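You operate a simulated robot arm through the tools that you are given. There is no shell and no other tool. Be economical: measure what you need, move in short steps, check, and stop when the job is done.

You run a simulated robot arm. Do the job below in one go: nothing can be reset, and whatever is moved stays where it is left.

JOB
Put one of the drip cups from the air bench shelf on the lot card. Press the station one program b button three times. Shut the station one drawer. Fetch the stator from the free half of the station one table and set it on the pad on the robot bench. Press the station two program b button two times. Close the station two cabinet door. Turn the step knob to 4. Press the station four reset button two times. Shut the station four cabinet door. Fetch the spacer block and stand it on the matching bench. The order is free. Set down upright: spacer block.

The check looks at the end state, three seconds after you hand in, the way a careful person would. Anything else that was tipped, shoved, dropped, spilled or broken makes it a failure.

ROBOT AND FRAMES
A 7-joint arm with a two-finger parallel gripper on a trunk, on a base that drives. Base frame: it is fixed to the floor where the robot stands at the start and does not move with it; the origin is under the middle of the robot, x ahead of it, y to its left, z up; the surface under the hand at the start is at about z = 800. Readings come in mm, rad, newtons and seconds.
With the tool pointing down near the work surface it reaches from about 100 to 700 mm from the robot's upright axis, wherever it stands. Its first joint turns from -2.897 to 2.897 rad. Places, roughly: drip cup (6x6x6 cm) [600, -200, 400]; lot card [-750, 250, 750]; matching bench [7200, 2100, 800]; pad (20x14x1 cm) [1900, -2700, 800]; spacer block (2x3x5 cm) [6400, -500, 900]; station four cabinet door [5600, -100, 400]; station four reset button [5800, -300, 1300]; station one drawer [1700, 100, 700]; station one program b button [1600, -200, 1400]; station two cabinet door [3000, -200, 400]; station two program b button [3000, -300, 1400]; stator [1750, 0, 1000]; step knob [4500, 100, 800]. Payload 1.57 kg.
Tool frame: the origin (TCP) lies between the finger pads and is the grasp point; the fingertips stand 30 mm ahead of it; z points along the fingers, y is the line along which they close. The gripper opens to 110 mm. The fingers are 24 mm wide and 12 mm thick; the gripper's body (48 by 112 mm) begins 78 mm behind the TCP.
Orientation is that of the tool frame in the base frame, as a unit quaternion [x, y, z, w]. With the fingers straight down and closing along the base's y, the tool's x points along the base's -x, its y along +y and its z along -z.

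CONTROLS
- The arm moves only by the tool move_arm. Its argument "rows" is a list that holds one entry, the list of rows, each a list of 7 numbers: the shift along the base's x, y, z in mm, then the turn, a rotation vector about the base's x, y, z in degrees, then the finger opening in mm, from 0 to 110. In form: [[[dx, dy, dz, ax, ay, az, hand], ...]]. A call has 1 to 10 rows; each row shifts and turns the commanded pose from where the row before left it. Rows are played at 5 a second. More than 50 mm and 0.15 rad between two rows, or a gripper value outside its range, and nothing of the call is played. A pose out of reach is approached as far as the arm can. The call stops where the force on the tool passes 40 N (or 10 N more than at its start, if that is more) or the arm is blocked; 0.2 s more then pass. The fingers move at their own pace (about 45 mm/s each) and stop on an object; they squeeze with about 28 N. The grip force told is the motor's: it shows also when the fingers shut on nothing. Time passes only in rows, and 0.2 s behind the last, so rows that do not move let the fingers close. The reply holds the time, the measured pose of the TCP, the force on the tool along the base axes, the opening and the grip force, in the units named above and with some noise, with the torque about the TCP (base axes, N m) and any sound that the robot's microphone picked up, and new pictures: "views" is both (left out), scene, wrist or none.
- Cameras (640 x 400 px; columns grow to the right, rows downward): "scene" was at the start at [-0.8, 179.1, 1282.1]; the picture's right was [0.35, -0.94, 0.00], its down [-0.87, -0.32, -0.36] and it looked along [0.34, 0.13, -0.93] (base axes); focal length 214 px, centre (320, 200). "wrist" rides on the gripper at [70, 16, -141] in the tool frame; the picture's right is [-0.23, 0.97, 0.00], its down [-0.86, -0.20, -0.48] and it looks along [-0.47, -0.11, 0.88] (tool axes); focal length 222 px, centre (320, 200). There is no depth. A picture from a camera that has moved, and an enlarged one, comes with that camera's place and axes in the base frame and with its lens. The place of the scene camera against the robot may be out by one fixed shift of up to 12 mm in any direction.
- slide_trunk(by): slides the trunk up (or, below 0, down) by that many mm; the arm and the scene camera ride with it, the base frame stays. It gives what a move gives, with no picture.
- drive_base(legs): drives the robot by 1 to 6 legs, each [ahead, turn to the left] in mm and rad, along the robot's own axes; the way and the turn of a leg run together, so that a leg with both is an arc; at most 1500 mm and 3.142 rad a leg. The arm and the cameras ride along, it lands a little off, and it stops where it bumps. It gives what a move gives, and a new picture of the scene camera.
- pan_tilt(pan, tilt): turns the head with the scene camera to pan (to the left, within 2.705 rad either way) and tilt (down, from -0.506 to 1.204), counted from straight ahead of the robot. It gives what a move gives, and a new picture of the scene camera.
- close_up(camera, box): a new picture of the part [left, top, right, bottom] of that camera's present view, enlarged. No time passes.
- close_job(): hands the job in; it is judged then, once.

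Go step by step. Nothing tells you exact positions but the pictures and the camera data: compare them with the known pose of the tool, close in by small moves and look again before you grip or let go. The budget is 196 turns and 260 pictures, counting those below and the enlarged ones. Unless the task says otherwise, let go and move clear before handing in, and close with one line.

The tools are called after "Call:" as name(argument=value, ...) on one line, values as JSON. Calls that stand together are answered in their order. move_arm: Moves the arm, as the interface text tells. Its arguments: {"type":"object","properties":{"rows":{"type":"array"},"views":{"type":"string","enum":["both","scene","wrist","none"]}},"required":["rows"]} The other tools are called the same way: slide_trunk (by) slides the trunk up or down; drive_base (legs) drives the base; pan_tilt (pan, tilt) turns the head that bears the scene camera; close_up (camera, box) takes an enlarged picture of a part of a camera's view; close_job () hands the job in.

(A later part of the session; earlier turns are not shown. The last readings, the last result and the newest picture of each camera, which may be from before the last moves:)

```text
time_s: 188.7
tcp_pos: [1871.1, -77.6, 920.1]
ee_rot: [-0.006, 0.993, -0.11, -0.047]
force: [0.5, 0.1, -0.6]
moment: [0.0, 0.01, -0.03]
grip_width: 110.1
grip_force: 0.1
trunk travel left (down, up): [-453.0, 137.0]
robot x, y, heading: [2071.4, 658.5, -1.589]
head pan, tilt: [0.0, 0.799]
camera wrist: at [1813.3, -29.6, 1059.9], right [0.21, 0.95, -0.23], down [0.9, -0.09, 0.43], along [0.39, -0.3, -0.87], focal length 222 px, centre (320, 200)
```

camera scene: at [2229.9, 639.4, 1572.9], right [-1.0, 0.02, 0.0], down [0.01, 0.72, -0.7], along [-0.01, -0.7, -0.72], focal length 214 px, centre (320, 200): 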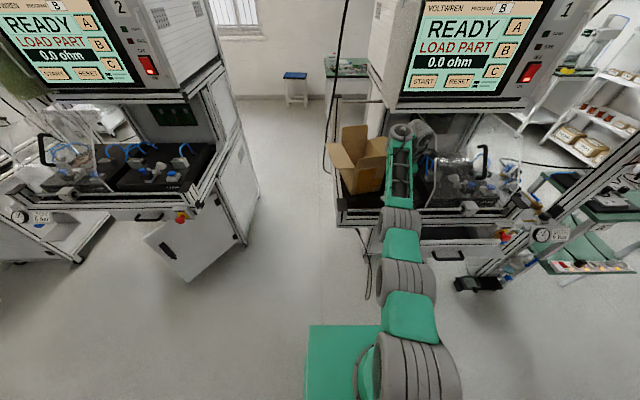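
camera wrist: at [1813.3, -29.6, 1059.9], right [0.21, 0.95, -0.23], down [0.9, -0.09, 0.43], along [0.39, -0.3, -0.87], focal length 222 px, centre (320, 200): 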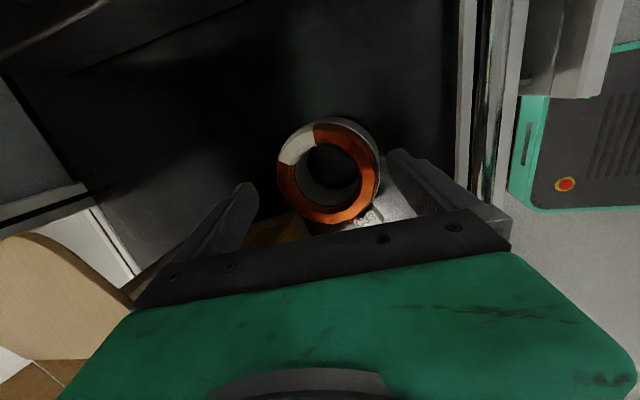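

Call:
slide_trunk(by=-22)

Call:
slide_trunk(by=-8)

Call:
move_arm(rows=[[[0, 0, 0, 0, 0, 0, 110]]], views="wrist")

```text
time_s: 189.3
tcp_pos: [1871.0, -77.7, 898.2]
ee_rot: [-0.005, 0.993, -0.11, -0.046]
force: [0.0, -0.3, -0.1]
moment: [0.0, 0.0, -0.02]
grip_width: 110.3
grip_force: 0.1
trunk travel left (down, up): [-431.0, 159.0]
robot x, y, heading: [2072.4, 655.9, -1.588]
head pan, tilt: [0.0, 0.799]
```

```text
time_s: 189.9
tcp_pos: [1870.7, -75.9, 892.5]
ee_rot: [-0.005, 0.993, -0.112, -0.046]
force: [0.3, 1.7, 10.9]
moment: [0.81, -0.08, 0.02]
grip_width: 109.4
grip_force: 0.3
trunk travel left (down, up): [-423.0, 167.0]
robot x, y, heading: [2071.9, 657.2, -1.591]
head pan, tilt: [0.0, 0.799]
```

```text
time_s: 190.3
tcp_pos: [1869.5, -76.8, 891.4]
ee_rot: [-0.006, 0.993, -0.111, -0.046]
force: [0.0, 2.4, 17.1]
moment: [1.1, -0.1, 0.04]
grip_width: 108.8
grip_force: 0.1
trunk travel left (down, up): [-423.0, 167.0]
robot x, y, heading: [2072.0, 661.3, -1.587]
head pan, tilt: [0.0, 0.799]
camera wrist: at [1813.5, -28.3, 1032.5], right [0.21, 0.95, -0.24], down [0.9, -0.09, 0.43], along [0.39, -0.3, -0.87], focal length 222 px, centre (320, 200)
```

wrist: 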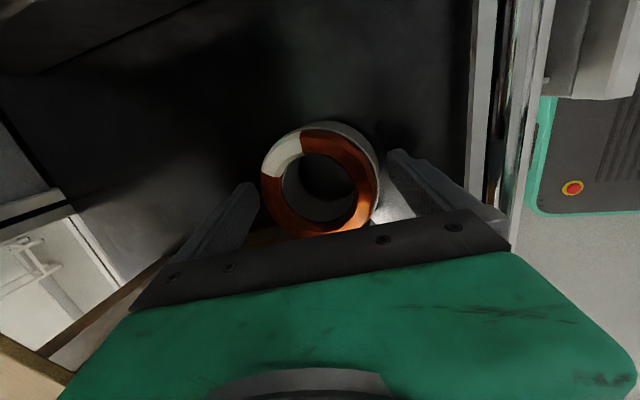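

Call:
slide_trunk(by=6)

Call:
move_arm(rows=[[[0, 0, 0, 0, 0, 0, 95], [0, 0, 0, 0, 0, 0, 80], [0, 0, 0, 0, 0, 0, 65], [0, 0, 0, 0, 0, 0, 60], [0, 0, 0, 0, 0, 0, 60]]], views="wrist")

```text
time_s: 190.9
tcp_pos: [1870.5, -78.1, 893.6]
ee_rot: [-0.005, 0.993, -0.107, -0.046]
force: [0.0, -0.3, -0.6]
moment: [0.01, 0.0, 0.0]
grip_width: 109.8
grip_force: 0.1
trunk travel left (down, up): [-429.0, 161.0]
robot x, y, heading: [2065.9, 658.6, -1.584]
head pan, tilt: [0.0, 0.799]
```

```text
time_s: 192.1
tcp_pos: [1869.9, -77.2, 895.2]
ee_rot: [-0.005, 0.993, -0.108, -0.046]
force: [-0.2, 1.2, -0.2]
moment: [0.21, -0.03, -0.01]
grip_width: 89.3
grip_force: 28.0
trunk travel left (down, up): [-429.0, 161.0]
robot x, y, heading: [2067.1, 655.7, -1.59]
head pan, tilt: [0.0, 0.799]
camera wrist: at [1813.3, -29.9, 1035.1], right [0.21, 0.95, -0.23], down [0.9, -0.09, 0.43], along [0.39, -0.3, -0.87], focal length 222 px, centre (320, 200)
```

wrist: 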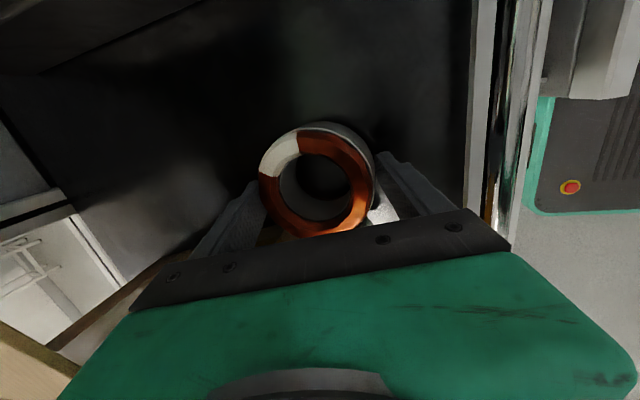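

Call:
slide_trunk(by=30)

Call:
move_arm(rows=[[[0, 0, 0, 0, 0, 0, 60]]], views="wrist")

```text
time_s: 192.8
tcp_pos: [1871.4, -77.9, 924.7]
ee_rot: [-0.006, 0.993, -0.11, -0.046]
force: [-0.2, 0.5, -8.6]
moment: [0.03, 0.03, 0.04]
grip_width: 89.5
grip_force: 27.8
trunk travel left (down, up): [-459.0, 131.0]
robot x, y, heading: [2069.9, 655.0, -1.581]
head pan, tilt: [0.0, 0.799]
```

```text
time_s: 193.2
tcp_pos: [1870.4, -76.9, 924.5]
ee_rot: [-0.005, 0.993, -0.109, -0.045]
force: [-0.7, 0.7, -7.7]
moment: [0.03, -0.02, -0.03]
grip_width: 89.7
grip_force: 28.1
trunk travel left (down, up): [-459.0, 131.0]
robot x, y, heading: [2068.5, 656.5, -1.587]
head pan, tilt: [0.0, 0.799]
camera wrist: at [1813.2, -30.3, 1065.1], right [0.21, 0.95, -0.23], down [0.9, -0.09, 0.43], along [0.39, -0.3, -0.87], focal length 222 px, centre (320, 200)
```

wrist: 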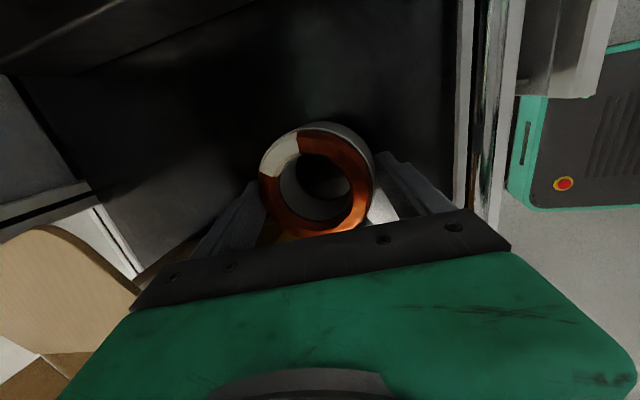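

Stator is held. I'll raise it, and drive through the gap between stations one and two to the robot bench.

Call:
slide_trunk(by=125)

Call:
drive_base(legs=[[-200, 0], [0, 1.57], [400, 0]])

Call:
drive_base(legs=[[0, -1.58]])

```text
time_s: 194.8
tcp_pos: [1870.6, -77.5, 1049.6]
ee_rot: [-0.005, 0.993, -0.109, -0.046]
force: [-0.5, -0.1, -7.8]
moment: [0.0, 0.0, 0.01]
grip_width: 89.6
grip_force: 28.2
trunk travel left (down, up): [-584.0, 6.0]
robot x, y, heading: [2070.0, 659.7, -1.59]
head pan, tilt: [0.0, 0.799]
```

```text
time_s: 202.3
tcp_pos: [3210.0, 673.9, 1049.5]
ee_rot: [0.712, -0.692, 0.109, -0.046]
force: [0.1, 0.6, -9.3]
moment: [0.0, 0.03, 0.02]
grip_width: 89.3
grip_force: 28.0
trunk travel left (down, up): [-584.0, 6.0]
robot x, y, heading: [2472.9, 856.9, -0.004]
head pan, tilt: [0.0, 0.799]
camera scene: at [2499.2, 1018.7, 1643.8], right [0.0, -1.0, 0.0], down [-0.72, 0.0, -0.7], along [0.7, 0.0, -0.72], focal length 214 px, centre (320, 200)
```

scene: 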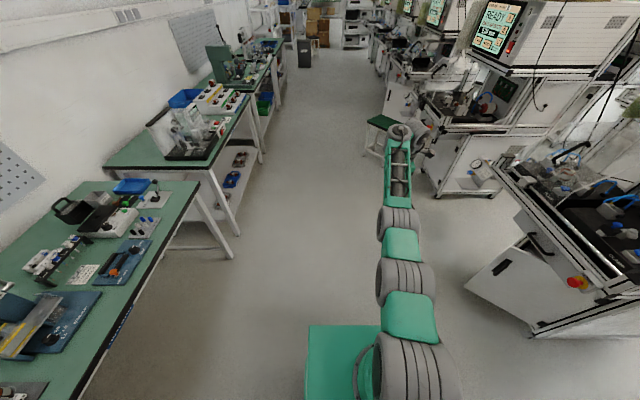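

```text
time_s: 206.6
tcp_pos: [2270.3, 123.2, 1048.5]
ee_rot: [-0.005, 0.993, -0.108, -0.046]
force: [0.1, 0.2, -8.9]
moment: [0.04, -0.01, -0.03]
grip_width: 89.2
grip_force: 28.0
trunk travel left (down, up): [-584.0, 6.0]
robot x, y, heading: [2471.3, 857.9, -1.585]
head pan, tilt: [0.0, 0.799]
camera scene: at [2630.6, 839.8, 1643.9], right [-1.0, 0.02, 0.0], down [0.01, 0.72, -0.7], along [-0.01, -0.7, -0.72], focal length 214 px, centre (320, 200)
```

scene: 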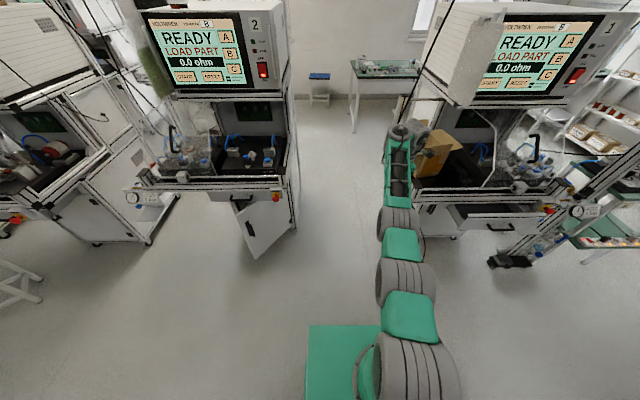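

Call:
drive_base(legs=[[700, 0]])

Call:
drive_base(legs=[[1000, 0]])

```text
time_s: 210.4
tcp_pos: [2261.9, -586.5, 1049.9]
ee_rot: [-0.008, 0.993, -0.109, -0.045]
force: [1.1, -1.1, -8.9]
moment: [0.0, 0.0, -0.01]
grip_width: 89.2
grip_force: 28.0
trunk travel left (down, up): [-584.0, 6.0]
robot x, y, heading: [2459.6, 150.9, -1.586]
head pan, tilt: [0.0, 0.799]
camera scene: at [2619.5, 130.5, 1643.8], right [-1.0, 0.01, 0.0], down [0.01, 0.72, -0.7], along [-0.01, -0.7, -0.72], focal length 214 px, centre (320, 200)
```

scene: 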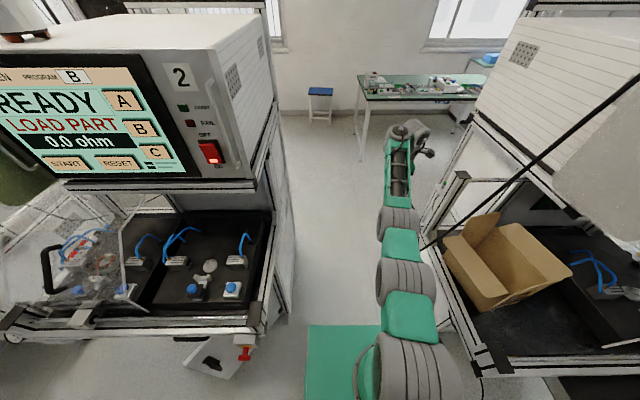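

```text
time_s: 215.6
tcp_pos: [2269.7, -1574.9, 1047.5]
ee_rot: [-0.016, 0.993, -0.109, -0.045]
force: [-0.6, 0.2, -9.3]
moment: [0.04, -0.01, -0.02]
grip_width: 89.2
grip_force: 27.6
trunk travel left (down, up): [-584.0, 6.0]
robot x, y, heading: [2452.9, -836.0, -1.566]
head pan, tilt: [0.0, 0.799]
camera scene: at [2614.2, -852.6, 1643.8], right [-1.0, 0.0, 0.0], down [0.0, 0.72, -0.7], along [0.0, -0.7, -0.72], focal length 214 px, centre (320, 200)
```

scene: 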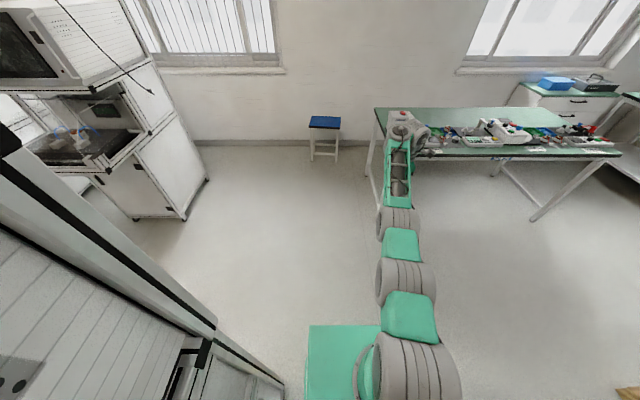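

Call:
close_up(camera="scene", box=[360, 80, 630, 240])

Call:
move_arm(rows=[[[0, 0, 0, 0, 0, 0, 60]]], views="wrist")

```text
2.37 times, centred on (495, 160) of scene
camera zoom: at [2614.2, -852.6, 1643.8], right [-1.0, 0.0, 0.0], down [0.0, 0.72, -0.7], along [0.0, -0.7, -0.72], focal length 508 px, centre (-95, 295)
```

zoom: 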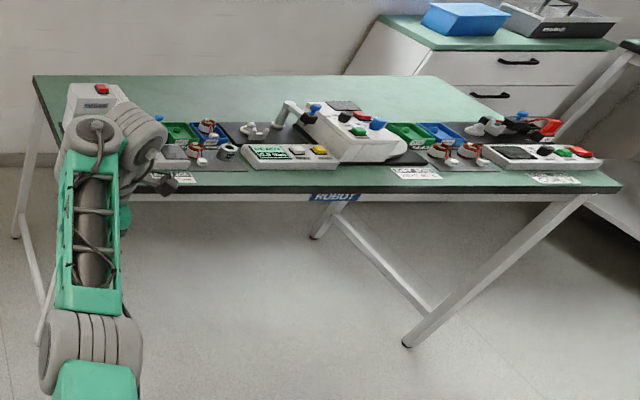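

```text
time_s: 216.0
tcp_pos: [2268.4, -1575.3, 1048.4]
ee_rot: [-0.016, 0.993, -0.109, -0.045]
force: [-0.1, 0.0, -8.7]
moment: [0.03, 0.02, 0.0]
grip_width: 89.2
grip_force: 28.9
trunk travel left (down, up): [-584.0, 6.0]
robot x, y, heading: [2452.2, -836.2, -1.567]
head pan, tilt: [0.0, 0.799]
camera wrist: at [2211.5, -1529.3, 1188.6], right [0.19, 0.96, -0.23], down [0.9, -0.07, 0.43], along [0.39, -0.29, -0.87], focal length 222 px, centre (320, 200)
```

wrist: 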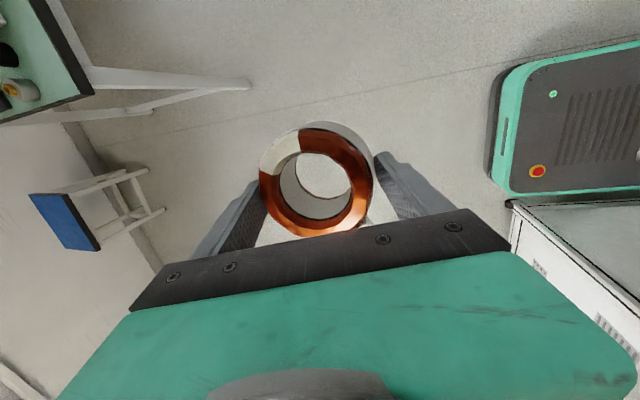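

Call:
drive_base(legs=[[300, 0], [0, 0.35]])

Call:
pan_tilt(pan=-0.55, tilt=0.6)

Call:
close_up(camera="scene", box=[200, 80, 440, 230])

```text
time_s: 219.1
tcp_pos: [2532.0, -1885.4, 1048.6]
ee_rot: [-0.187, 0.975, -0.115, -0.025]
force: [0.3, 0.0, -8.1]
moment: [0.06, 0.0, 0.03]
grip_width: 89.2
grip_force: 28.2
trunk travel left (down, up): [-584.0, 6.0]
robot x, y, heading: [2454.4, -1128.4, -1.225]
head pan, tilt: [0.0, 0.799]
camera scene: at [2613.5, -1090.5, 1643.8], right [-0.94, -0.34, 0.0], down [-0.25, 0.67, -0.7], along [0.24, -0.65, -0.72], focal length 214 px, centre (320, 200)
```

scene: 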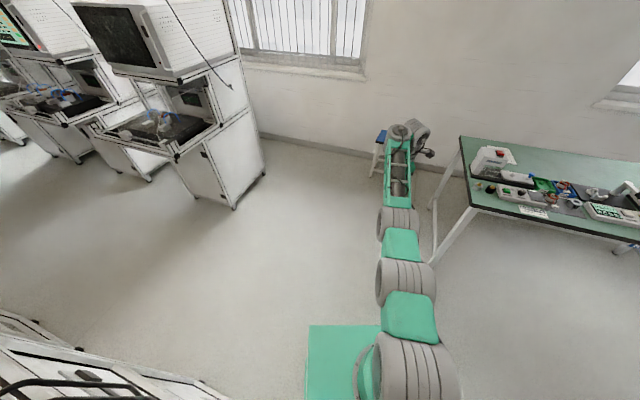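

```text
time_s: 220.0
tcp_pos: [2531.6, -1885.3, 1048.9]
ee_rot: [-0.186, 0.976, -0.113, -0.025]
force: [0.4, 0.7, -9.4]
moment: [0.01, 0.0, 0.02]
grip_width: 89.3
grip_force: 28.2
trunk travel left (down, up): [-584.0, 6.0]
robot x, y, heading: [2451.4, -1128.0, -1.222]
head pan, tilt: [-0.55, 0.6]
camera scene: at [2567.6, -1101.5, 1660.7], right [-0.98, 0.2, 0.0], down [0.11, 0.55, -0.82], along [-0.16, -0.81, -0.57], focal length 214 px, centre (320, 200)
```

scene: 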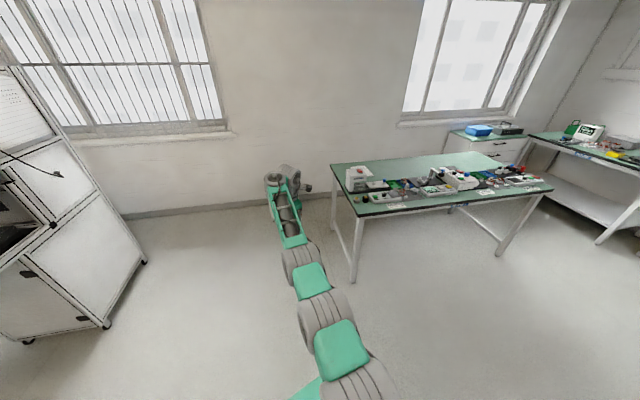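

```text
2.67 times, centred on (320, 155) of scene
camera zoom: at [2567.6, -1101.5, 1660.7], right [-0.98, 0.2, 0.0], down [0.11, 0.55, -0.82], along [-0.16, -0.81, -0.57], focal length 572 px, centre (320, 320)
```

zoom: 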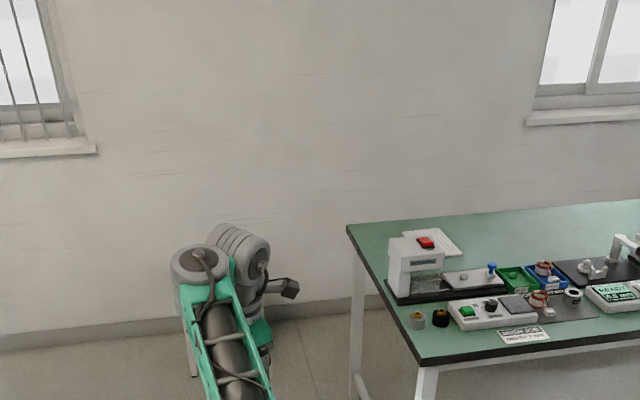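

Call:
close_up(camera="scene", box=[325, 150, 445, 225])

```text
5.33 times, centred on (385, 188) of scene
camera zoom: at [2567.6, -1101.5, 1660.7], right [-0.98, 0.2, 0.0], down [0.11, 0.55, -0.82], along [-0.16, -0.81, -0.57], focal length 1144 px, centre (-27, 267)
```

zoom: 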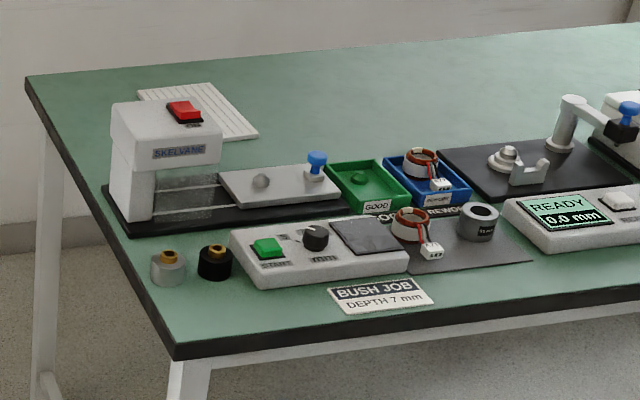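

The target pad is the white ribbed one at the back of the robot bench, about x 1819–1958, y −2776…−2578. I'll approach past the bench's left end on a diagonal.

Call:
drive_base(legs=[[0, 0.04], [655, 0], [0, -0.94]])

Call:
pan_tilt(pan=0.1, tilt=0.8)

```text
time_s: 226.4
tcp_pos: [2152.4, -2260.9, 1048.2]
ee_rot: [0.256, 0.959, -0.092, -0.072]
force: [-0.3, 1.0, -9.2]
moment: [-0.01, -0.03, 0.0]
grip_width: 89.1
grip_force: 28.1
trunk travel left (down, up): [-584.0, 6.0]
robot x, y, heading: [2698.0, -1728.6, -2.12]
head pan, tilt: [-0.55, 0.6]
camera scene: at [2788.5, -1794.7, 1660.8], right [-0.45, 0.89, 0.0], down [0.5, 0.26, -0.82], along [-0.74, -0.37, -0.57], focal length 214 px, centre (320, 200)
```

scene: 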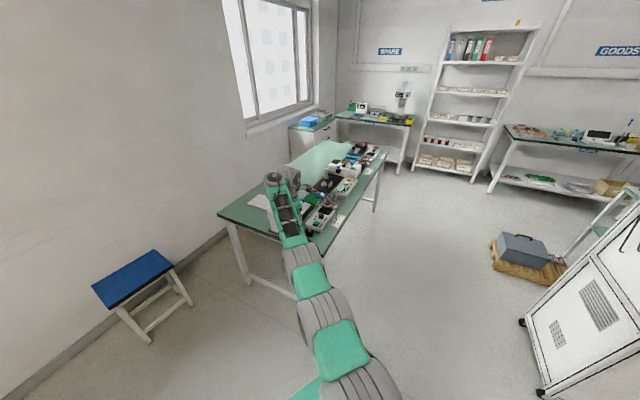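

```text
time_s: 227.5
tcp_pos: [2152.7, -2261.1, 1048.9]
ee_rot: [0.256, 0.959, -0.092, -0.073]
force: [-0.1, -0.9, -8.6]
moment: [0.03, -0.02, 0.01]
grip_width: 89.0
grip_force: 27.7
trunk travel left (down, up): [-584.0, 6.0]
robot x, y, heading: [2696.9, -1729.7, -2.123]
head pan, tilt: [0.099, 0.799]
camera scene: at [2832.4, -1827.5, 1643.9], right [-0.9, 0.44, 0.0], down [0.31, 0.64, -0.7], along [-0.3, -0.63, -0.72], focal length 214 px, centre (320, 200)
```

scene: 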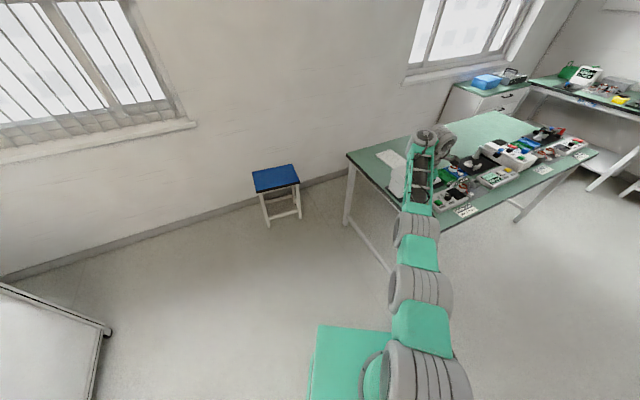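

Call:
drive_base(legs=[[440, 0]])

Call:
move_arm(rows=[[[0, 0, 0, 0, 0, 0, 60]]], views="wrist")

```text
time_s: 230.1
tcp_pos: [1925.2, -2629.6, 1048.2]
ee_rot: [0.257, 0.959, -0.092, -0.073]
force: [0.0, 0.1, -8.5]
moment: [0.03, -0.06, 0.03]
grip_width: 84.3
grip_force: 27.9
trunk travel left (down, up): [-584.0, 6.0]
robot x, y, heading: [2468.6, -2099.1, -2.122]
head pan, tilt: [0.099, 0.799]
camera scene: at [2604.7, -2196.9, 1643.8], right [-0.9, 0.44, 0.0], down [0.31, 0.64, -0.7], along [-0.31, -0.63, -0.72], focal length 214 px, centre (320, 200)
```

scene: 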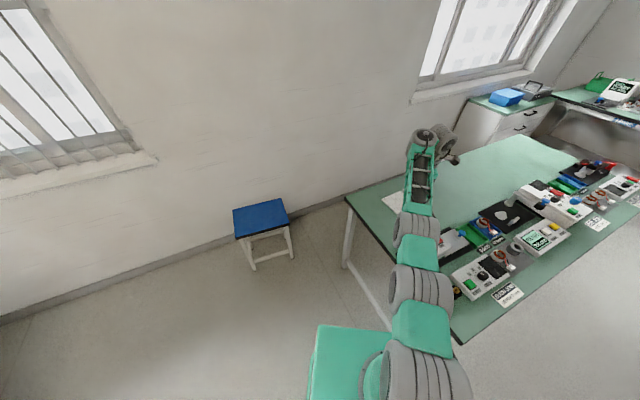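

```text
time_s: 230.5
tcp_pos: [1924.8, -2628.0, 1047.0]
ee_rot: [0.257, 0.959, -0.091, -0.072]
force: [0.3, 0.0, -9.2]
moment: [0.03, -0.03, -0.02]
grip_width: 84.3
grip_force: 28.0
trunk travel left (down, up): [-584.0, 6.0]
robot x, y, heading: [2469.3, -2097.3, -2.125]
head pan, tilt: [0.099, 0.799]
camera wrist: at [1899.7, -2559.0, 1188.0], right [0.66, 0.71, -0.23], down [0.73, -0.54, 0.43], along [0.18, -0.45, -0.87], focal length 222 px, centre (320, 200)
```

wrist: 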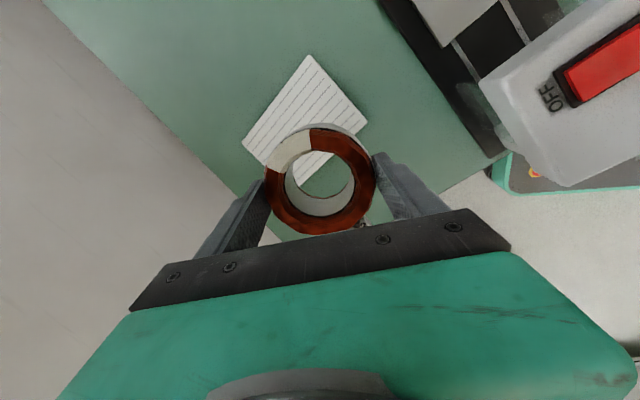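

Call:
drive_base(legs=[[0, -0.024], [94, 0]])

Call:
slide_trunk(by=-130)

Call:
move_arm(rows=[[[0, 0, 0, 0, 0, 0, 60]]], views="wrist")

```text
time_s: 232.0
tcp_pos: [1860.8, -2695.9, 1046.9]
ee_rot: [0.268, 0.956, -0.09, -0.074]
force: [-0.7, -0.3, -9.2]
moment: [0.02, -0.04, 0.01]
grip_width: 84.5
grip_force: 27.8
trunk travel left (down, up): [-584.0, 6.0]
robot x, y, heading: [2417.6, -2177.4, -2.149]
head pan, tilt: [0.099, 0.799]
camera scene: at [2550.2, -2279.6, 1643.8], right [-0.89, 0.46, 0.0], down [0.33, 0.64, -0.7], along [-0.32, -0.62, -0.72], focal length 214 px, centre (320, 200)
```

scene: 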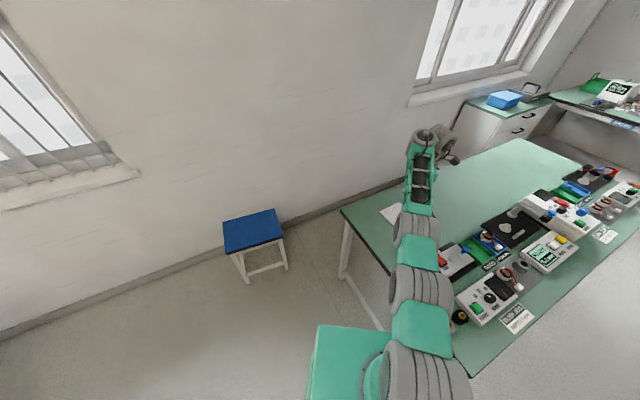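

```text
time_s: 233.6
tcp_pos: [1861.6, -2695.5, 918.3]
ee_rot: [0.269, 0.956, -0.09, -0.074]
force: [0.1, -0.3, -8.6]
moment: [0.04, -0.03, -0.01]
grip_width: 84.6
grip_force: 28.0
trunk travel left (down, up): [-454.0, 136.0]
robot x, y, heading: [2420.0, -2178.5, -2.149]
head pan, tilt: [0.099, 0.799]
```

```text
time_s: 233.9
tcp_pos: [1861.0, -2694.1, 917.8]
ee_rot: [0.268, 0.956, -0.09, -0.074]
force: [0.3, 0.2, -9.5]
moment: [0.04, -0.01, 0.0]
grip_width: 84.3
grip_force: 28.3
trunk travel left (down, up): [-454.0, 136.0]
robot x, y, heading: [2421.2, -2175.1, -2.145]
head pan, tilt: [0.099, 0.799]
camera wrist: at [1837.9, -2625.2, 1058.2], right [0.68, 0.7, -0.23], down [0.71, -0.55, 0.43], along [0.17, -0.45, -0.87], focal length 222 px, centre (320, 200)
```

wrist: 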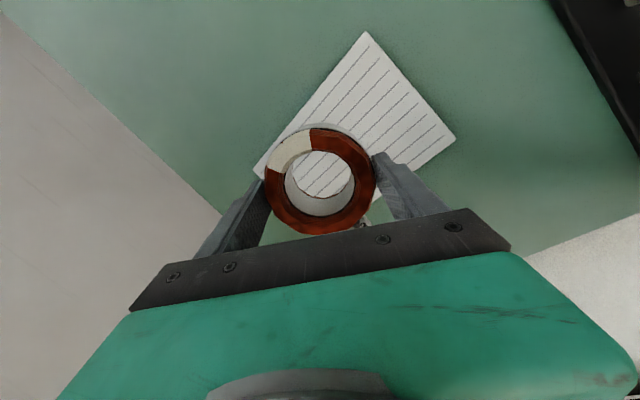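

Call:
drive_base(legs=[[-20, 0]])

Call:
slide_trunk(by=-55)

Call:
move_arm(rows=[[[0, 0, 0, 0, 0, 0, 60]]], views="wrist")

```text
time_s: 234.7
tcp_pos: [1873.2, -2678.1, 918.4]
ee_rot: [0.268, 0.956, -0.091, -0.074]
force: [0.1, 0.0, -8.1]
moment: [0.05, 0.0, 0.01]
grip_width: 84.0
grip_force: 28.5
trunk travel left (down, up): [-454.0, 136.0]
robot x, y, heading: [2427.8, -2160.6, -2.149]
head pan, tilt: [0.099, 0.799]
camera scene: at [2562.2, -2261.4, 1513.9], right [-0.89, 0.46, 0.0], down [0.33, 0.64, -0.7], along [-0.32, -0.62, -0.72], focal length 214 px, centre (320, 200)
```

scene: 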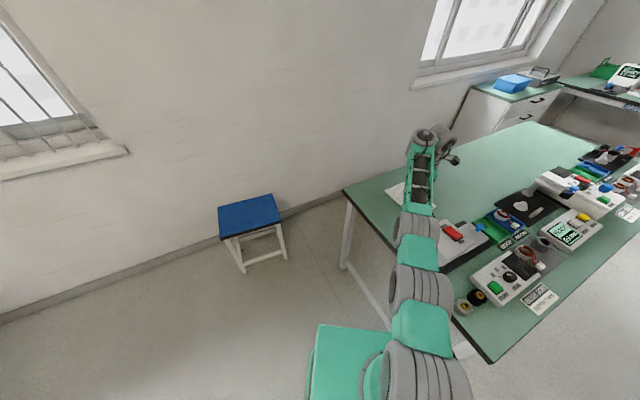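

```text
time_s: 235.7
tcp_pos: [1872.4, -2679.5, 870.1]
ee_rot: [0.267, 0.956, -0.096, -0.077]
force: [-5.6, -5.6, 20.0]
moment: [0.42, -0.06, 0.05]
grip_width: 84.6
grip_force: 28.2
trunk travel left (down, up): [-399.0, 191.0]
robot x, y, heading: [2428.4, -2162.5, -2.15]
head pan, tilt: [0.099, 0.799]
```

```text
time_s: 236.1
tcp_pos: [1874.1, -2677.0, 866.5]
ee_rot: [0.269, 0.956, -0.093, -0.075]
force: [-6.2, -7.0, 22.1]
moment: [0.47, -0.03, 0.08]
grip_width: 85.9
grip_force: 27.7
trunk travel left (down, up): [-399.0, 191.0]
robot x, y, heading: [2431.7, -2161.9, -2.148]
head pan, tilt: [0.099, 0.799]
camera wrist: at [1850.0, -2607.8, 1006.4], right [0.68, 0.7, -0.23], down [0.72, -0.55, 0.43], along [0.17, -0.46, -0.87], focal length 222 px, centre (320, 200)
```

wrist: 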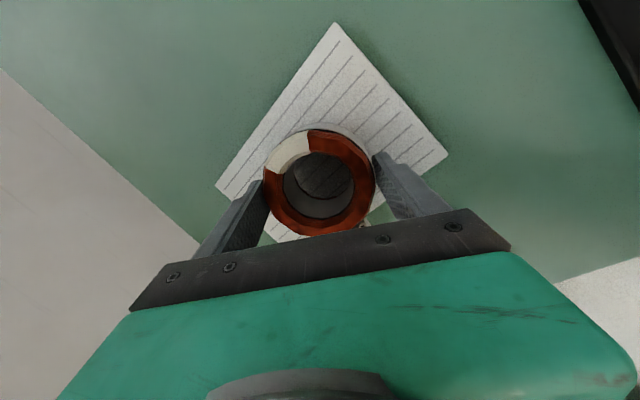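

Call:
slide_trunk(by=4)

Call:
move_arm(rows=[[[0, 0, 0, 0, 0, 0, 92], [0, 0, 0, 0, 0, 0, 100], [0, 0, 0, 0, 0, 0, 110], [0, 0, 0, 0, 0, 0, 110]]], views="wrist")

Call:
slide_trunk(by=190)

Call:
move_arm(rows=[[[0, 0, 0, 0, 0, 0, 110]]], views="wrist")

```text
time_s: 236.6
tcp_pos: [1873.3, -2678.1, 865.2]
ee_rot: [0.268, 0.956, -0.09, -0.072]
force: [-1.3, -2.9, 8.9]
moment: [0.4, -0.03, 0.06]
grip_width: 85.7
grip_force: 28.4
trunk travel left (down, up): [-403.0, 187.0]
robot x, y, heading: [2430.1, -2159.4, -2.145]
head pan, tilt: [0.099, 0.799]
```

```text
time_s: 237.6
tcp_pos: [1872.7, -2677.3, 868.5]
ee_rot: [0.268, 0.956, -0.091, -0.073]
force: [-0.5, -0.1, 0.3]
moment: [0.02, -0.03, -0.02]
grip_width: 109.6
grip_force: 0.2
trunk travel left (down, up): [-403.0, 187.0]
robot x, y, heading: [2434.5, -2159.5, -2.144]
head pan, tilt: [0.099, 0.799]
camera wrist: at [1849.3, -2608.0, 1007.9], right [0.68, 0.7, -0.23], down [0.71, -0.55, 0.43], along [0.17, -0.45, -0.87], focal length 222 px, centre (320, 200)
```

wrist: 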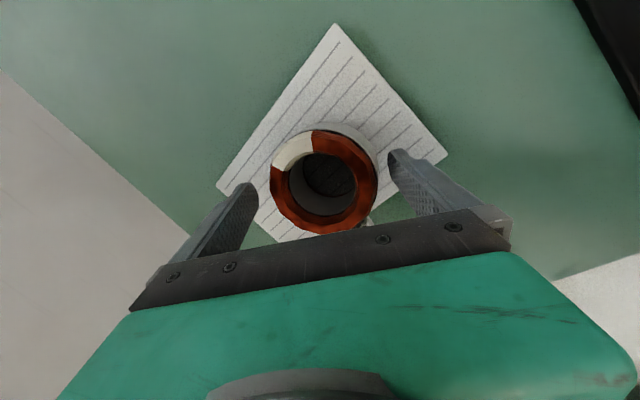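

```text
time_s: 239.7
tcp_pos: [1872.6, -2677.3, 1054.0]
ee_rot: [0.268, 0.956, -0.091, -0.074]
force: [-0.8, -0.7, 0.3]
moment: [0.0, 0.03, 0.01]
grip_width: 110.0
grip_force: 0.1
out of reach, approached as far as the arm can: row 1
trunk travel left (down, up): [-590.0, 0.0]
robot x, y, heading: [2432.7, -2162.6, -2.148]
head pan, tilt: [0.099, 0.799]
```

```text
time_s: 240.1
tcp_pos: [1871.4, -2678.4, 1054.7]
ee_rot: [0.268, 0.956, -0.091, -0.074]
force: [0.6, 0.4, 0.7]
moment: [0.01, -0.01, 0.0]
grip_width: 110.0
grip_force: 0.1
trunk travel left (down, up): [-590.0, 0.0]
robot x, y, heading: [2431.6, -2161.0, -2.148]
head pan, tilt: [0.099, 0.799]
camera wrist: at [1849.3, -2608.0, 1194.9], right [0.68, 0.7, -0.23], down [0.71, -0.55, 0.43], along [0.17, -0.45, -0.87], focal length 222 px, centre (320, 200)
```

wrist: 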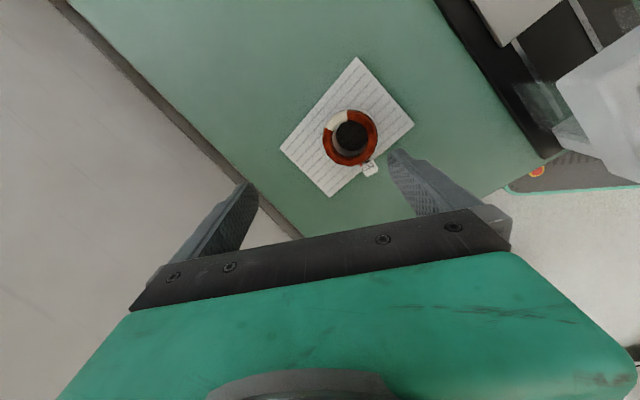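

Stator sits on the pad. Now back through the gap to the aisle for the station one drawer.

Call:
drive_base(legs=[[-500, 0], [0, -2.228], [832, 0], [0, -0.337]])

Call:
pan_tilt(pan=0.0, tilt=0.7)

```text
time_s: 253.4
tcp_pos: [2535.3, -213.7, 1054.9]
ee_rot: [0.992, 0.037, 0.042, -0.109]
force: [-0.2, 0.2, 0.1]
moment: [0.01, 0.05, -0.01]
grip_width: 110.0
grip_force: 0.0
trunk travel left (down, up): [-590.0, 0.0]
robot x, y, heading: [2384.4, -964.3, 1.616]
head pan, tilt: [0.099, 0.799]
camera scene: at [2228.4, -942.7, 1649.9], right [0.99, 0.15, 0.0], down [0.1, -0.71, -0.7], along [-0.1, 0.69, -0.72], focal length 214 px, centre (320, 200)
```

scene: 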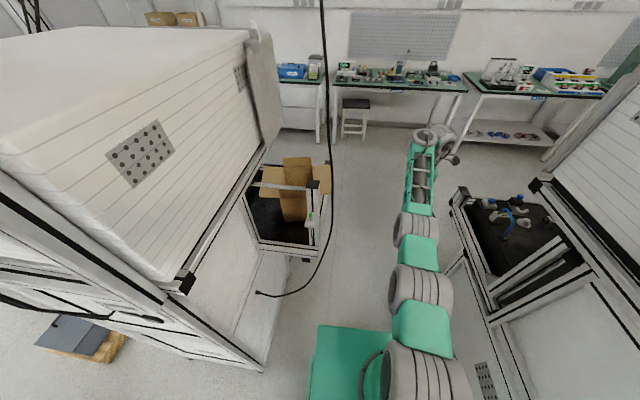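

```text
time_s: 254.1
tcp_pos: [2534.5, -214.2, 1054.9]
ee_rot: [0.992, 0.038, 0.043, -0.109]
force: [0.9, 0.6, 0.1]
moment: [-0.01, -0.01, 0.0]
grip_width: 110.2
grip_force: 0.1
trunk travel left (down, up): [-590.0, 0.0]
robot x, y, heading: [2384.3, -960.4, 1.615]
head pan, tilt: [0.0, 0.7]
camera scene: at [2235.6, -937.6, 1658.1], right [1.0, 0.05, 0.0], down [0.03, -0.64, -0.76], along [-0.04, 0.76, -0.64], focal length 214 px, centre (320, 200)
```

scene: 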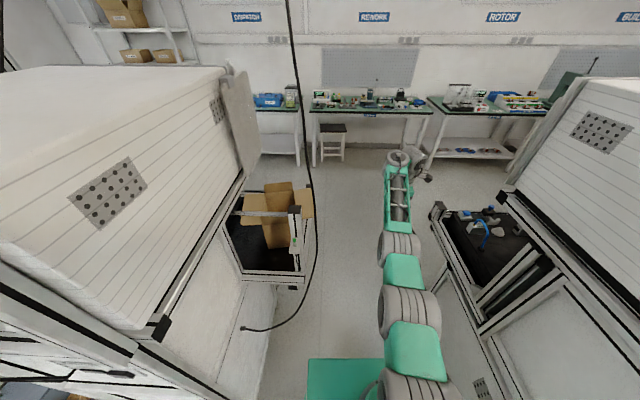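

Call:
drive_base(legs=[[0, -0.11], [600, 0], [0, 0.06], [700, 0]])

```text
time_s: 261.9
tcp_pos: [2606.8, 1078.3, 1053.4]
ee_rot: [0.993, 0.016, 0.045, -0.108]
force: [0.2, -0.2, -0.2]
moment: [-0.05, 0.0, 0.01]
grip_width: 109.8
grip_force: 0.1
trunk travel left (down, up): [-590.0, 0.0]
robot x, y, heading: [2420.9, 339.8, 1.57]
head pan, tilt: [0.0, 0.7]
camera scene: at [2274.6, 369.8, 1658.1], right [1.0, 0.0, 0.0], down [0.0, -0.64, -0.76], along [0.0, 0.76, -0.64], focal length 214 px, centre (320, 200)
```

scene: 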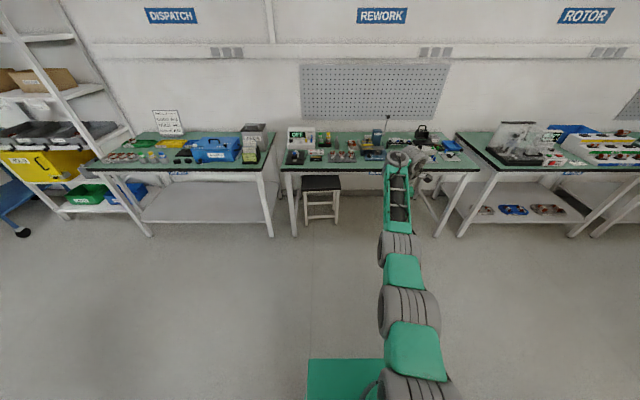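

Call:
move_arm(rows=[[[0, 0, 0, 0.7, 1.77, -7.95, 80], [0, 0, 0, 0.7, 1.77, -7.95, 60], [0, 0, 0, 0.7, 1.77, -7.95, 30], [0, 0, 0, 0.7, 1.77, -7.95, 0], [0, 0, 0, 0.7, 1.77, -7.95, 0], [0, 0, 0, 0.7, 1.77, -7.95, 0], [0, 0, 0, 0.7, 1.77, -7.95, 0], [0, 0, 0, 0.7, 1.77, -7.95, 0], [0, 0, 0, 0.7, 1.77, -7.95, 0], [0, 0, 0, 0.7, 1.77, -7.95, 0]]], views="none")

Call:
move_arm(rows=[[[0, 0, 0, 0.7, 1.77, -7.95, 0], [0, -4, 40, 3.2, 0, 0, 0], [0, -4, 40, 3.2, 0, 0, 0], [0, -4, 40, 3.2, 0, 0, 0], [0, -4, 40, 3.2, 0, 0, 0], [0, -4, 40, 3.2, 0, 0, 0], [0, -4, 40, 3.2, 0, 0, 0], [0, -4, 38, 3.2, 0, 0, 0]]], views="none")

```text
time_s: 264.1
tcp_pos: [2606.2, 1077.5, 1053.9]
ee_rot: [0.76, -0.639, -0.037, -0.112]
force: [0.6, -0.2, -0.1]
moment: [-0.02, -0.02, 0.02]
grip_width: 0.0
grip_force: 21.9
trunk travel left (down, up): [-590.0, 0.0]
robot x, y, heading: [2422.4, 338.2, 1.575]
head pan, tilt: [0.0, 0.7]
```

```text
time_s: 265.9
tcp_pos: [2606.7, 1049.6, 1331.9]
ee_rot: [0.679, -0.669, -0.179, -0.245]
force: [0.1, 0.4, -1.3]
moment: [0.02, -0.01, 0.01]
grip_width: 0.2
grip_force: 21.1
trunk travel left (down, up): [-590.0, 0.0]
robot x, y, heading: [2423.8, 343.6, 1.571]
head pan, tilt: [0.0, 0.7]
```

Call:
move_arm(rows=[[[0, -18, 35, 3, 0, 0, 0], [0, -18, 35, 3, 0, 0, 0], [0, -15, 25, 3, 0, 0, 0]]], views="none")

Call:
drive_base(legs=[[0, -1.02], [880, 0], [0, -2.12]])

Call:
pan_tilt(pan=0.0, tilt=0.5)

Call:
move_arm(rows=[[[0, 0, 0, 0, 0, 0, 0]]], views="wrist")

```text
time_s: 266.7
tcp_pos: [2604.6, 995.8, 1427.6]
ee_rot: [0.658, -0.652, -0.231, -0.298]
force: [0.4, 0.2, -0.2]
moment: [-0.02, 0.02, 0.0]
grip_width: 0.0
grip_force: 21.6
trunk travel left (down, up): [-590.0, 0.0]
robot x, y, heading: [2422.7, 339.6, 1.572]
head pan, tilt: [0.0, 0.7]
```

```text
time_s: 279.0
tcp_pos: [2974.3, 143.1, 1427.7]
ee_rot: [0.66, 0.65, -0.3, 0.227]
force: [0.6, 0.5, 0.0]
moment: [-0.01, 0.0, -0.01]
grip_width: 0.0
grip_force: 21.7
trunk travel left (down, up): [-590.0, 0.0]
robot x, y, heading: [3168.2, 799.2, -1.585]
head pan, tilt: [0.0, 0.7]
camera scene: at [3328.6, 774.1, 1658.1], right [-1.0, 0.02, 0.0], down [0.01, 0.64, -0.76], along [-0.01, -0.76, -0.64], focal length 214 px, centre (320, 200)
```

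scene: 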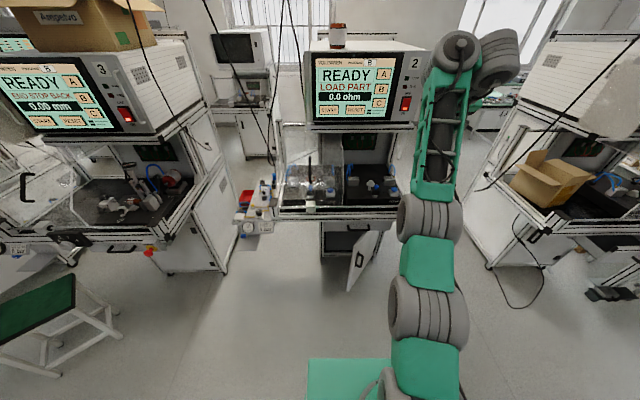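

```text
time_s: 279.8
tcp_pos: [2972.9, 143.1, 1427.2]
ee_rot: [0.659, 0.652, -0.299, 0.228]
force: [0.5, -0.6, 0.0]
moment: [-0.02, -0.02, -0.03]
grip_width: 0.0
grip_force: 21.7
trunk travel left (down, up): [-590.0, 0.0]
robot x, y, heading: [3170.1, 796.4, -1.588]
head pan, tilt: [0.0, 0.499]
camera scene: at [3328.7, 768.0, 1675.8], right [-1.0, 0.02, 0.0], down [0.01, 0.48, -0.88], along [-0.01, -0.88, -0.48], focal length 214 px, centre (320, 200)
```

scene: 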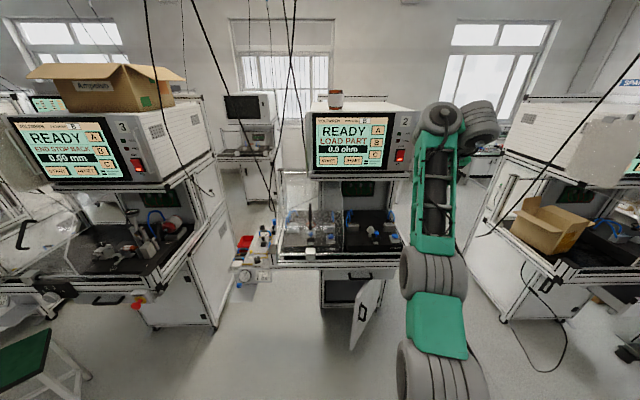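

```text
time_s: 280.1
tcp_pos: [2974.1, 141.9, 1427.2]
ee_rot: [0.659, 0.651, -0.3, 0.227]
force: [-0.1, -0.5, 1.0]
moment: [-0.02, 0.0, -0.01]
grip_width: 0.0
grip_force: 22.0
trunk travel left (down, up): [-590.0, 0.0]
robot x, y, heading: [3164.1, 796.0, -1.591]
head pan, tilt: [0.0, 0.499]
camera wrist: at [3002.0, 290.4, 1478.8], right [0.98, -0.21, 0.07], down [-0.13, -0.28, 0.95], along [-0.18, -0.94, -0.3], focal length 222 px, centre (320, 200)
```

wrist: 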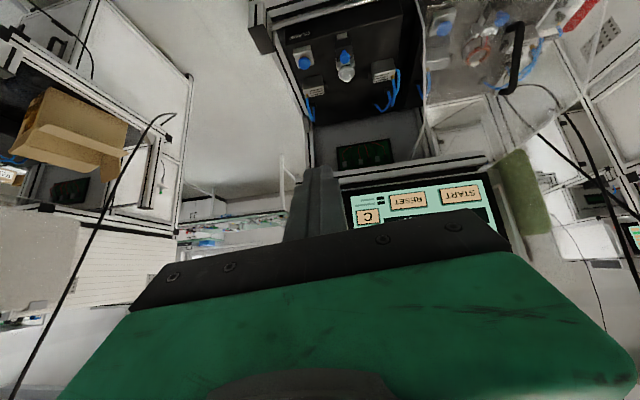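

Call:
drive_base(legs=[[0, 0.04], [270, 0]])

Call:
move_arm(rows=[[[0, 0, 0, 0, 0, 0, 0]]], views="wrist")

```text
time_s: 282.4
tcp_pos: [3004.7, -134.8, 1426.1]
ee_rot: [0.646, 0.664, -0.295, 0.233]
force: [-0.4, -0.9, -0.3]
moment: [0.03, 0.01, 0.02]
grip_width: 0.0
grip_force: 20.8
trunk travel left (down, up): [-590.0, 0.0]
robot x, y, heading: [3173.3, 526.7, -1.55]
head pan, tilt: [0.0, 0.499]
camera scene: at [3335.9, 502.6, 1675.8], right [-1.0, -0.02, 0.0], down [-0.01, 0.48, -0.88], along [0.02, -0.88, -0.48], focal length 214 px, centre (320, 200)
```

scene: 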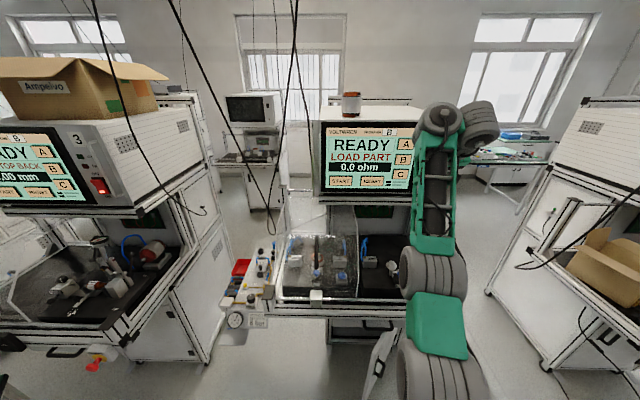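

```text
time_s: 282.9
tcp_pos: [3004.3, -134.2, 1427.0]
ee_rot: [0.647, 0.663, -0.295, 0.233]
force: [0.1, 0.5, -0.1]
moment: [0.01, -0.01, 0.01]
grip_width: 0.3
grip_force: 21.4
trunk travel left (down, up): [-590.0, 0.0]
robot x, y, heading: [3174.1, 526.6, -1.554]
head pan, tilt: [0.0, 0.499]
camera wrist: at [3026.9, 14.2, 1478.6], right [0.98, -0.17, 0.07], down [-0.12, -0.28, 0.95], along [-0.15, -0.94, -0.3], focal length 222 px, centre (320, 200)
```

wrist: 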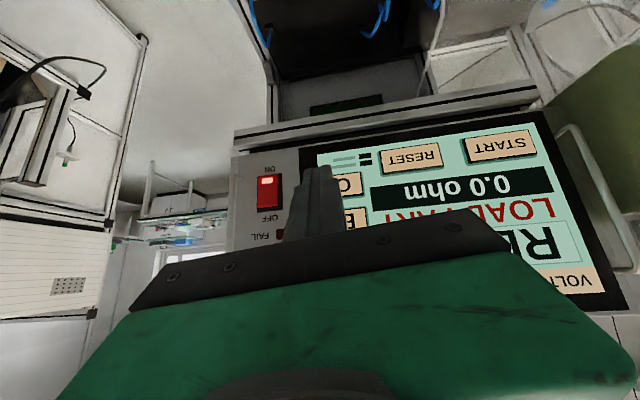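

Call:
drive_base(legs=[[0, 0.013], [150, 0]])

Call:
move_arm(rows=[[[0, 4, -8, 0, 0, 0, 0]]], views="wrist")

```text
time_s: 284.5
tcp_pos: [3018.5, -284.9, 1426.0]
ee_rot: [0.643, 0.668, -0.294, 0.234]
force: [0.0, -0.1, -0.6]
moment: [0.02, 0.0, -0.01]
grip_width: 0.0
grip_force: 21.4
trunk travel left (down, up): [-590.0, 0.0]
robot x, y, heading: [3180.2, 379.8, -1.536]
head pan, tilt: [0.0, 0.499]
camera scene: at [3341.3, 358.1, 1675.8], right [-1.0, -0.03, 0.0], down [-0.02, 0.48, -0.88], along [0.03, -0.88, -0.48], focal length 214 px, centre (320, 200)
```

scene: 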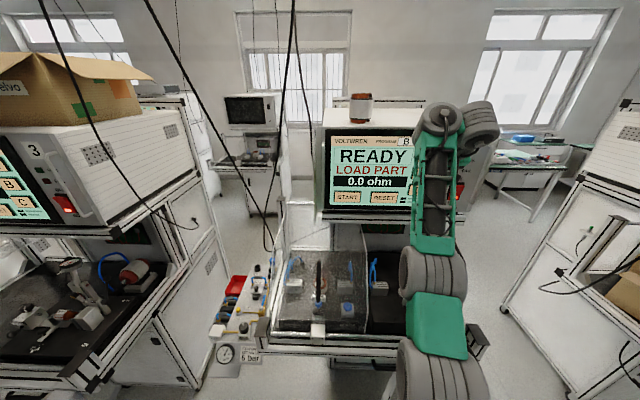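

```text
time_s: 284.9
tcp_pos: [3016.3, -283.8, 1421.7]
ee_rot: [0.643, 0.668, -0.292, 0.234]
force: [-0.5, -0.6, -1.6]
moment: [-0.01, 0.0, -0.05]
grip_width: 0.0
grip_force: 21.4
out of reach, approached as far as the arm can: row 1
trunk travel left (down, up): [-590.0, 0.0]
robot x, y, heading: [3181.4, 381.3, -1.538]
head pan, tilt: [0.0, 0.499]
camera wrist: at [3037.4, -134.8, 1473.3], right [0.98, -0.16, 0.07], down [-0.11, -0.29, 0.95], along [-0.13, -0.94, -0.3], focal length 222 px, centre (320, 200)
```

wrist: 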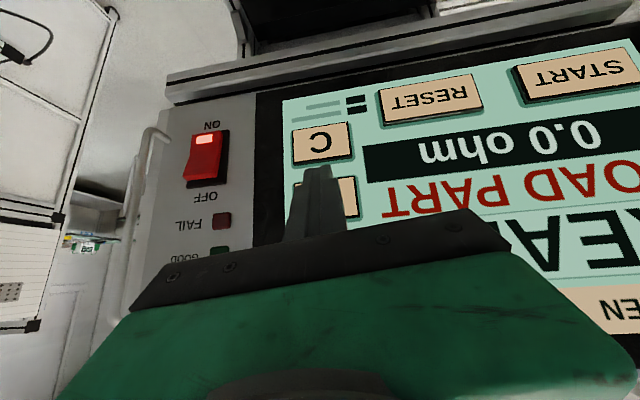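

Call:
move_arm(rows=[[[0, 0, 6, 0, 0, 0, 0]]], views="none")

Call:
drive_base(legs=[[22, 0]])

Call:
move_arm(rows=[[[0, -4, 0, 0, 0, 0, 0], [0, -4, 0, 0, 0, 0, 0]]], views="none")

```text
time_s: 285.3
tcp_pos: [3016.2, -283.8, 1428.4]
ee_rot: [0.642, 0.669, -0.293, 0.234]
force: [-0.6, 0.5, 0.2]
moment: [-0.03, 0.0, -0.01]
grip_width: 0.1
grip_force: 21.2
trunk travel left (down, up): [-590.0, 0.0]
robot x, y, heading: [3178.2, 379.4, -1.539]
head pan, tilt: [0.0, 0.499]
```

```text
time_s: 286.1
tcp_pos: [3019.0, -308.3, 1427.3]
ee_rot: [0.642, 0.669, -0.292, 0.234]
force: [0.6, -0.3, 0.4]
moment: [0.01, -0.01, -0.03]
grip_width: 0.0
grip_force: 21.0
trunk travel left (down, up): [-590.0, 0.0]
robot x, y, heading: [3181.3, 356.5, -1.538]
head pan, tilt: [0.0, 0.499]
heard: click
camera scene: at [3342.1, 336.2, 1675.8], right [-1.0, -0.04, 0.0], down [-0.02, 0.48, -0.88], along [0.03, -0.88, -0.48], focal length 214 px, centre (320, 200)
```

scene: 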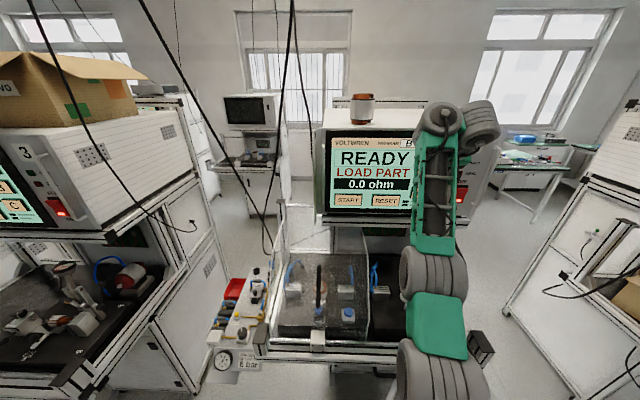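

```text
time_s: 286.7
tcp_pos: [3017.9, -312.4, 1428.4]
ee_rot: [0.643, 0.668, -0.293, 0.234]
force: [0.4, 15.9, -6.7]
moment: [0.39, -0.04, 0.02]
grip_width: 0.0
grip_force: 21.4
trunk travel left (down, up): [-590.0, 0.0]
robot x, y, heading: [3177.2, 361.0, -1.534]
head pan, tilt: [0.0, 0.499]
heard: click
```

Call:
move_arm(rows=[[[0, 4, 0, 0, 0, 0, 0], [0, 4, 0, 0, 0, 0, 0], [0, 6, 0, 0, 0, 0, 0]]], views="wrist")

```text
time_s: 287.5
tcp_pos: [3018.4, -300.1, 1427.3]
ee_rot: [0.642, 0.669, -0.293, 0.234]
force: [0.2, -0.1, -0.3]
moment: [0.04, -0.01, -0.04]
grip_width: 0.0
grip_force: 21.0
trunk travel left (down, up): [-590.0, 0.0]
robot x, y, heading: [3179.0, 360.4, -1.53]
head pan, tilt: [0.0, 0.499]
camera wrist: at [3039.5, -151.2, 1479.5], right [0.98, -0.16, 0.07], down [-0.11, -0.29, 0.95], along [-0.13, -0.94, -0.3], focal length 222 px, centre (320, 200)
```

wrist: 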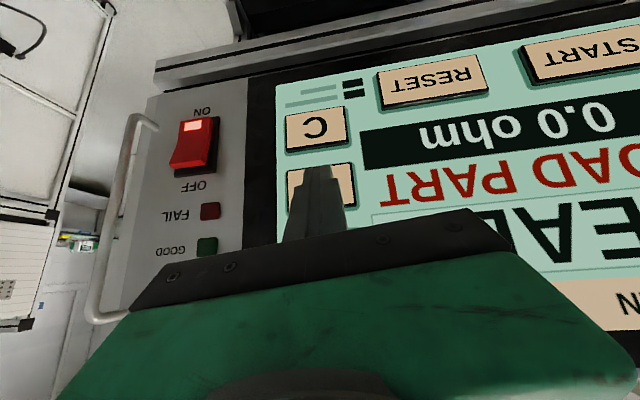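

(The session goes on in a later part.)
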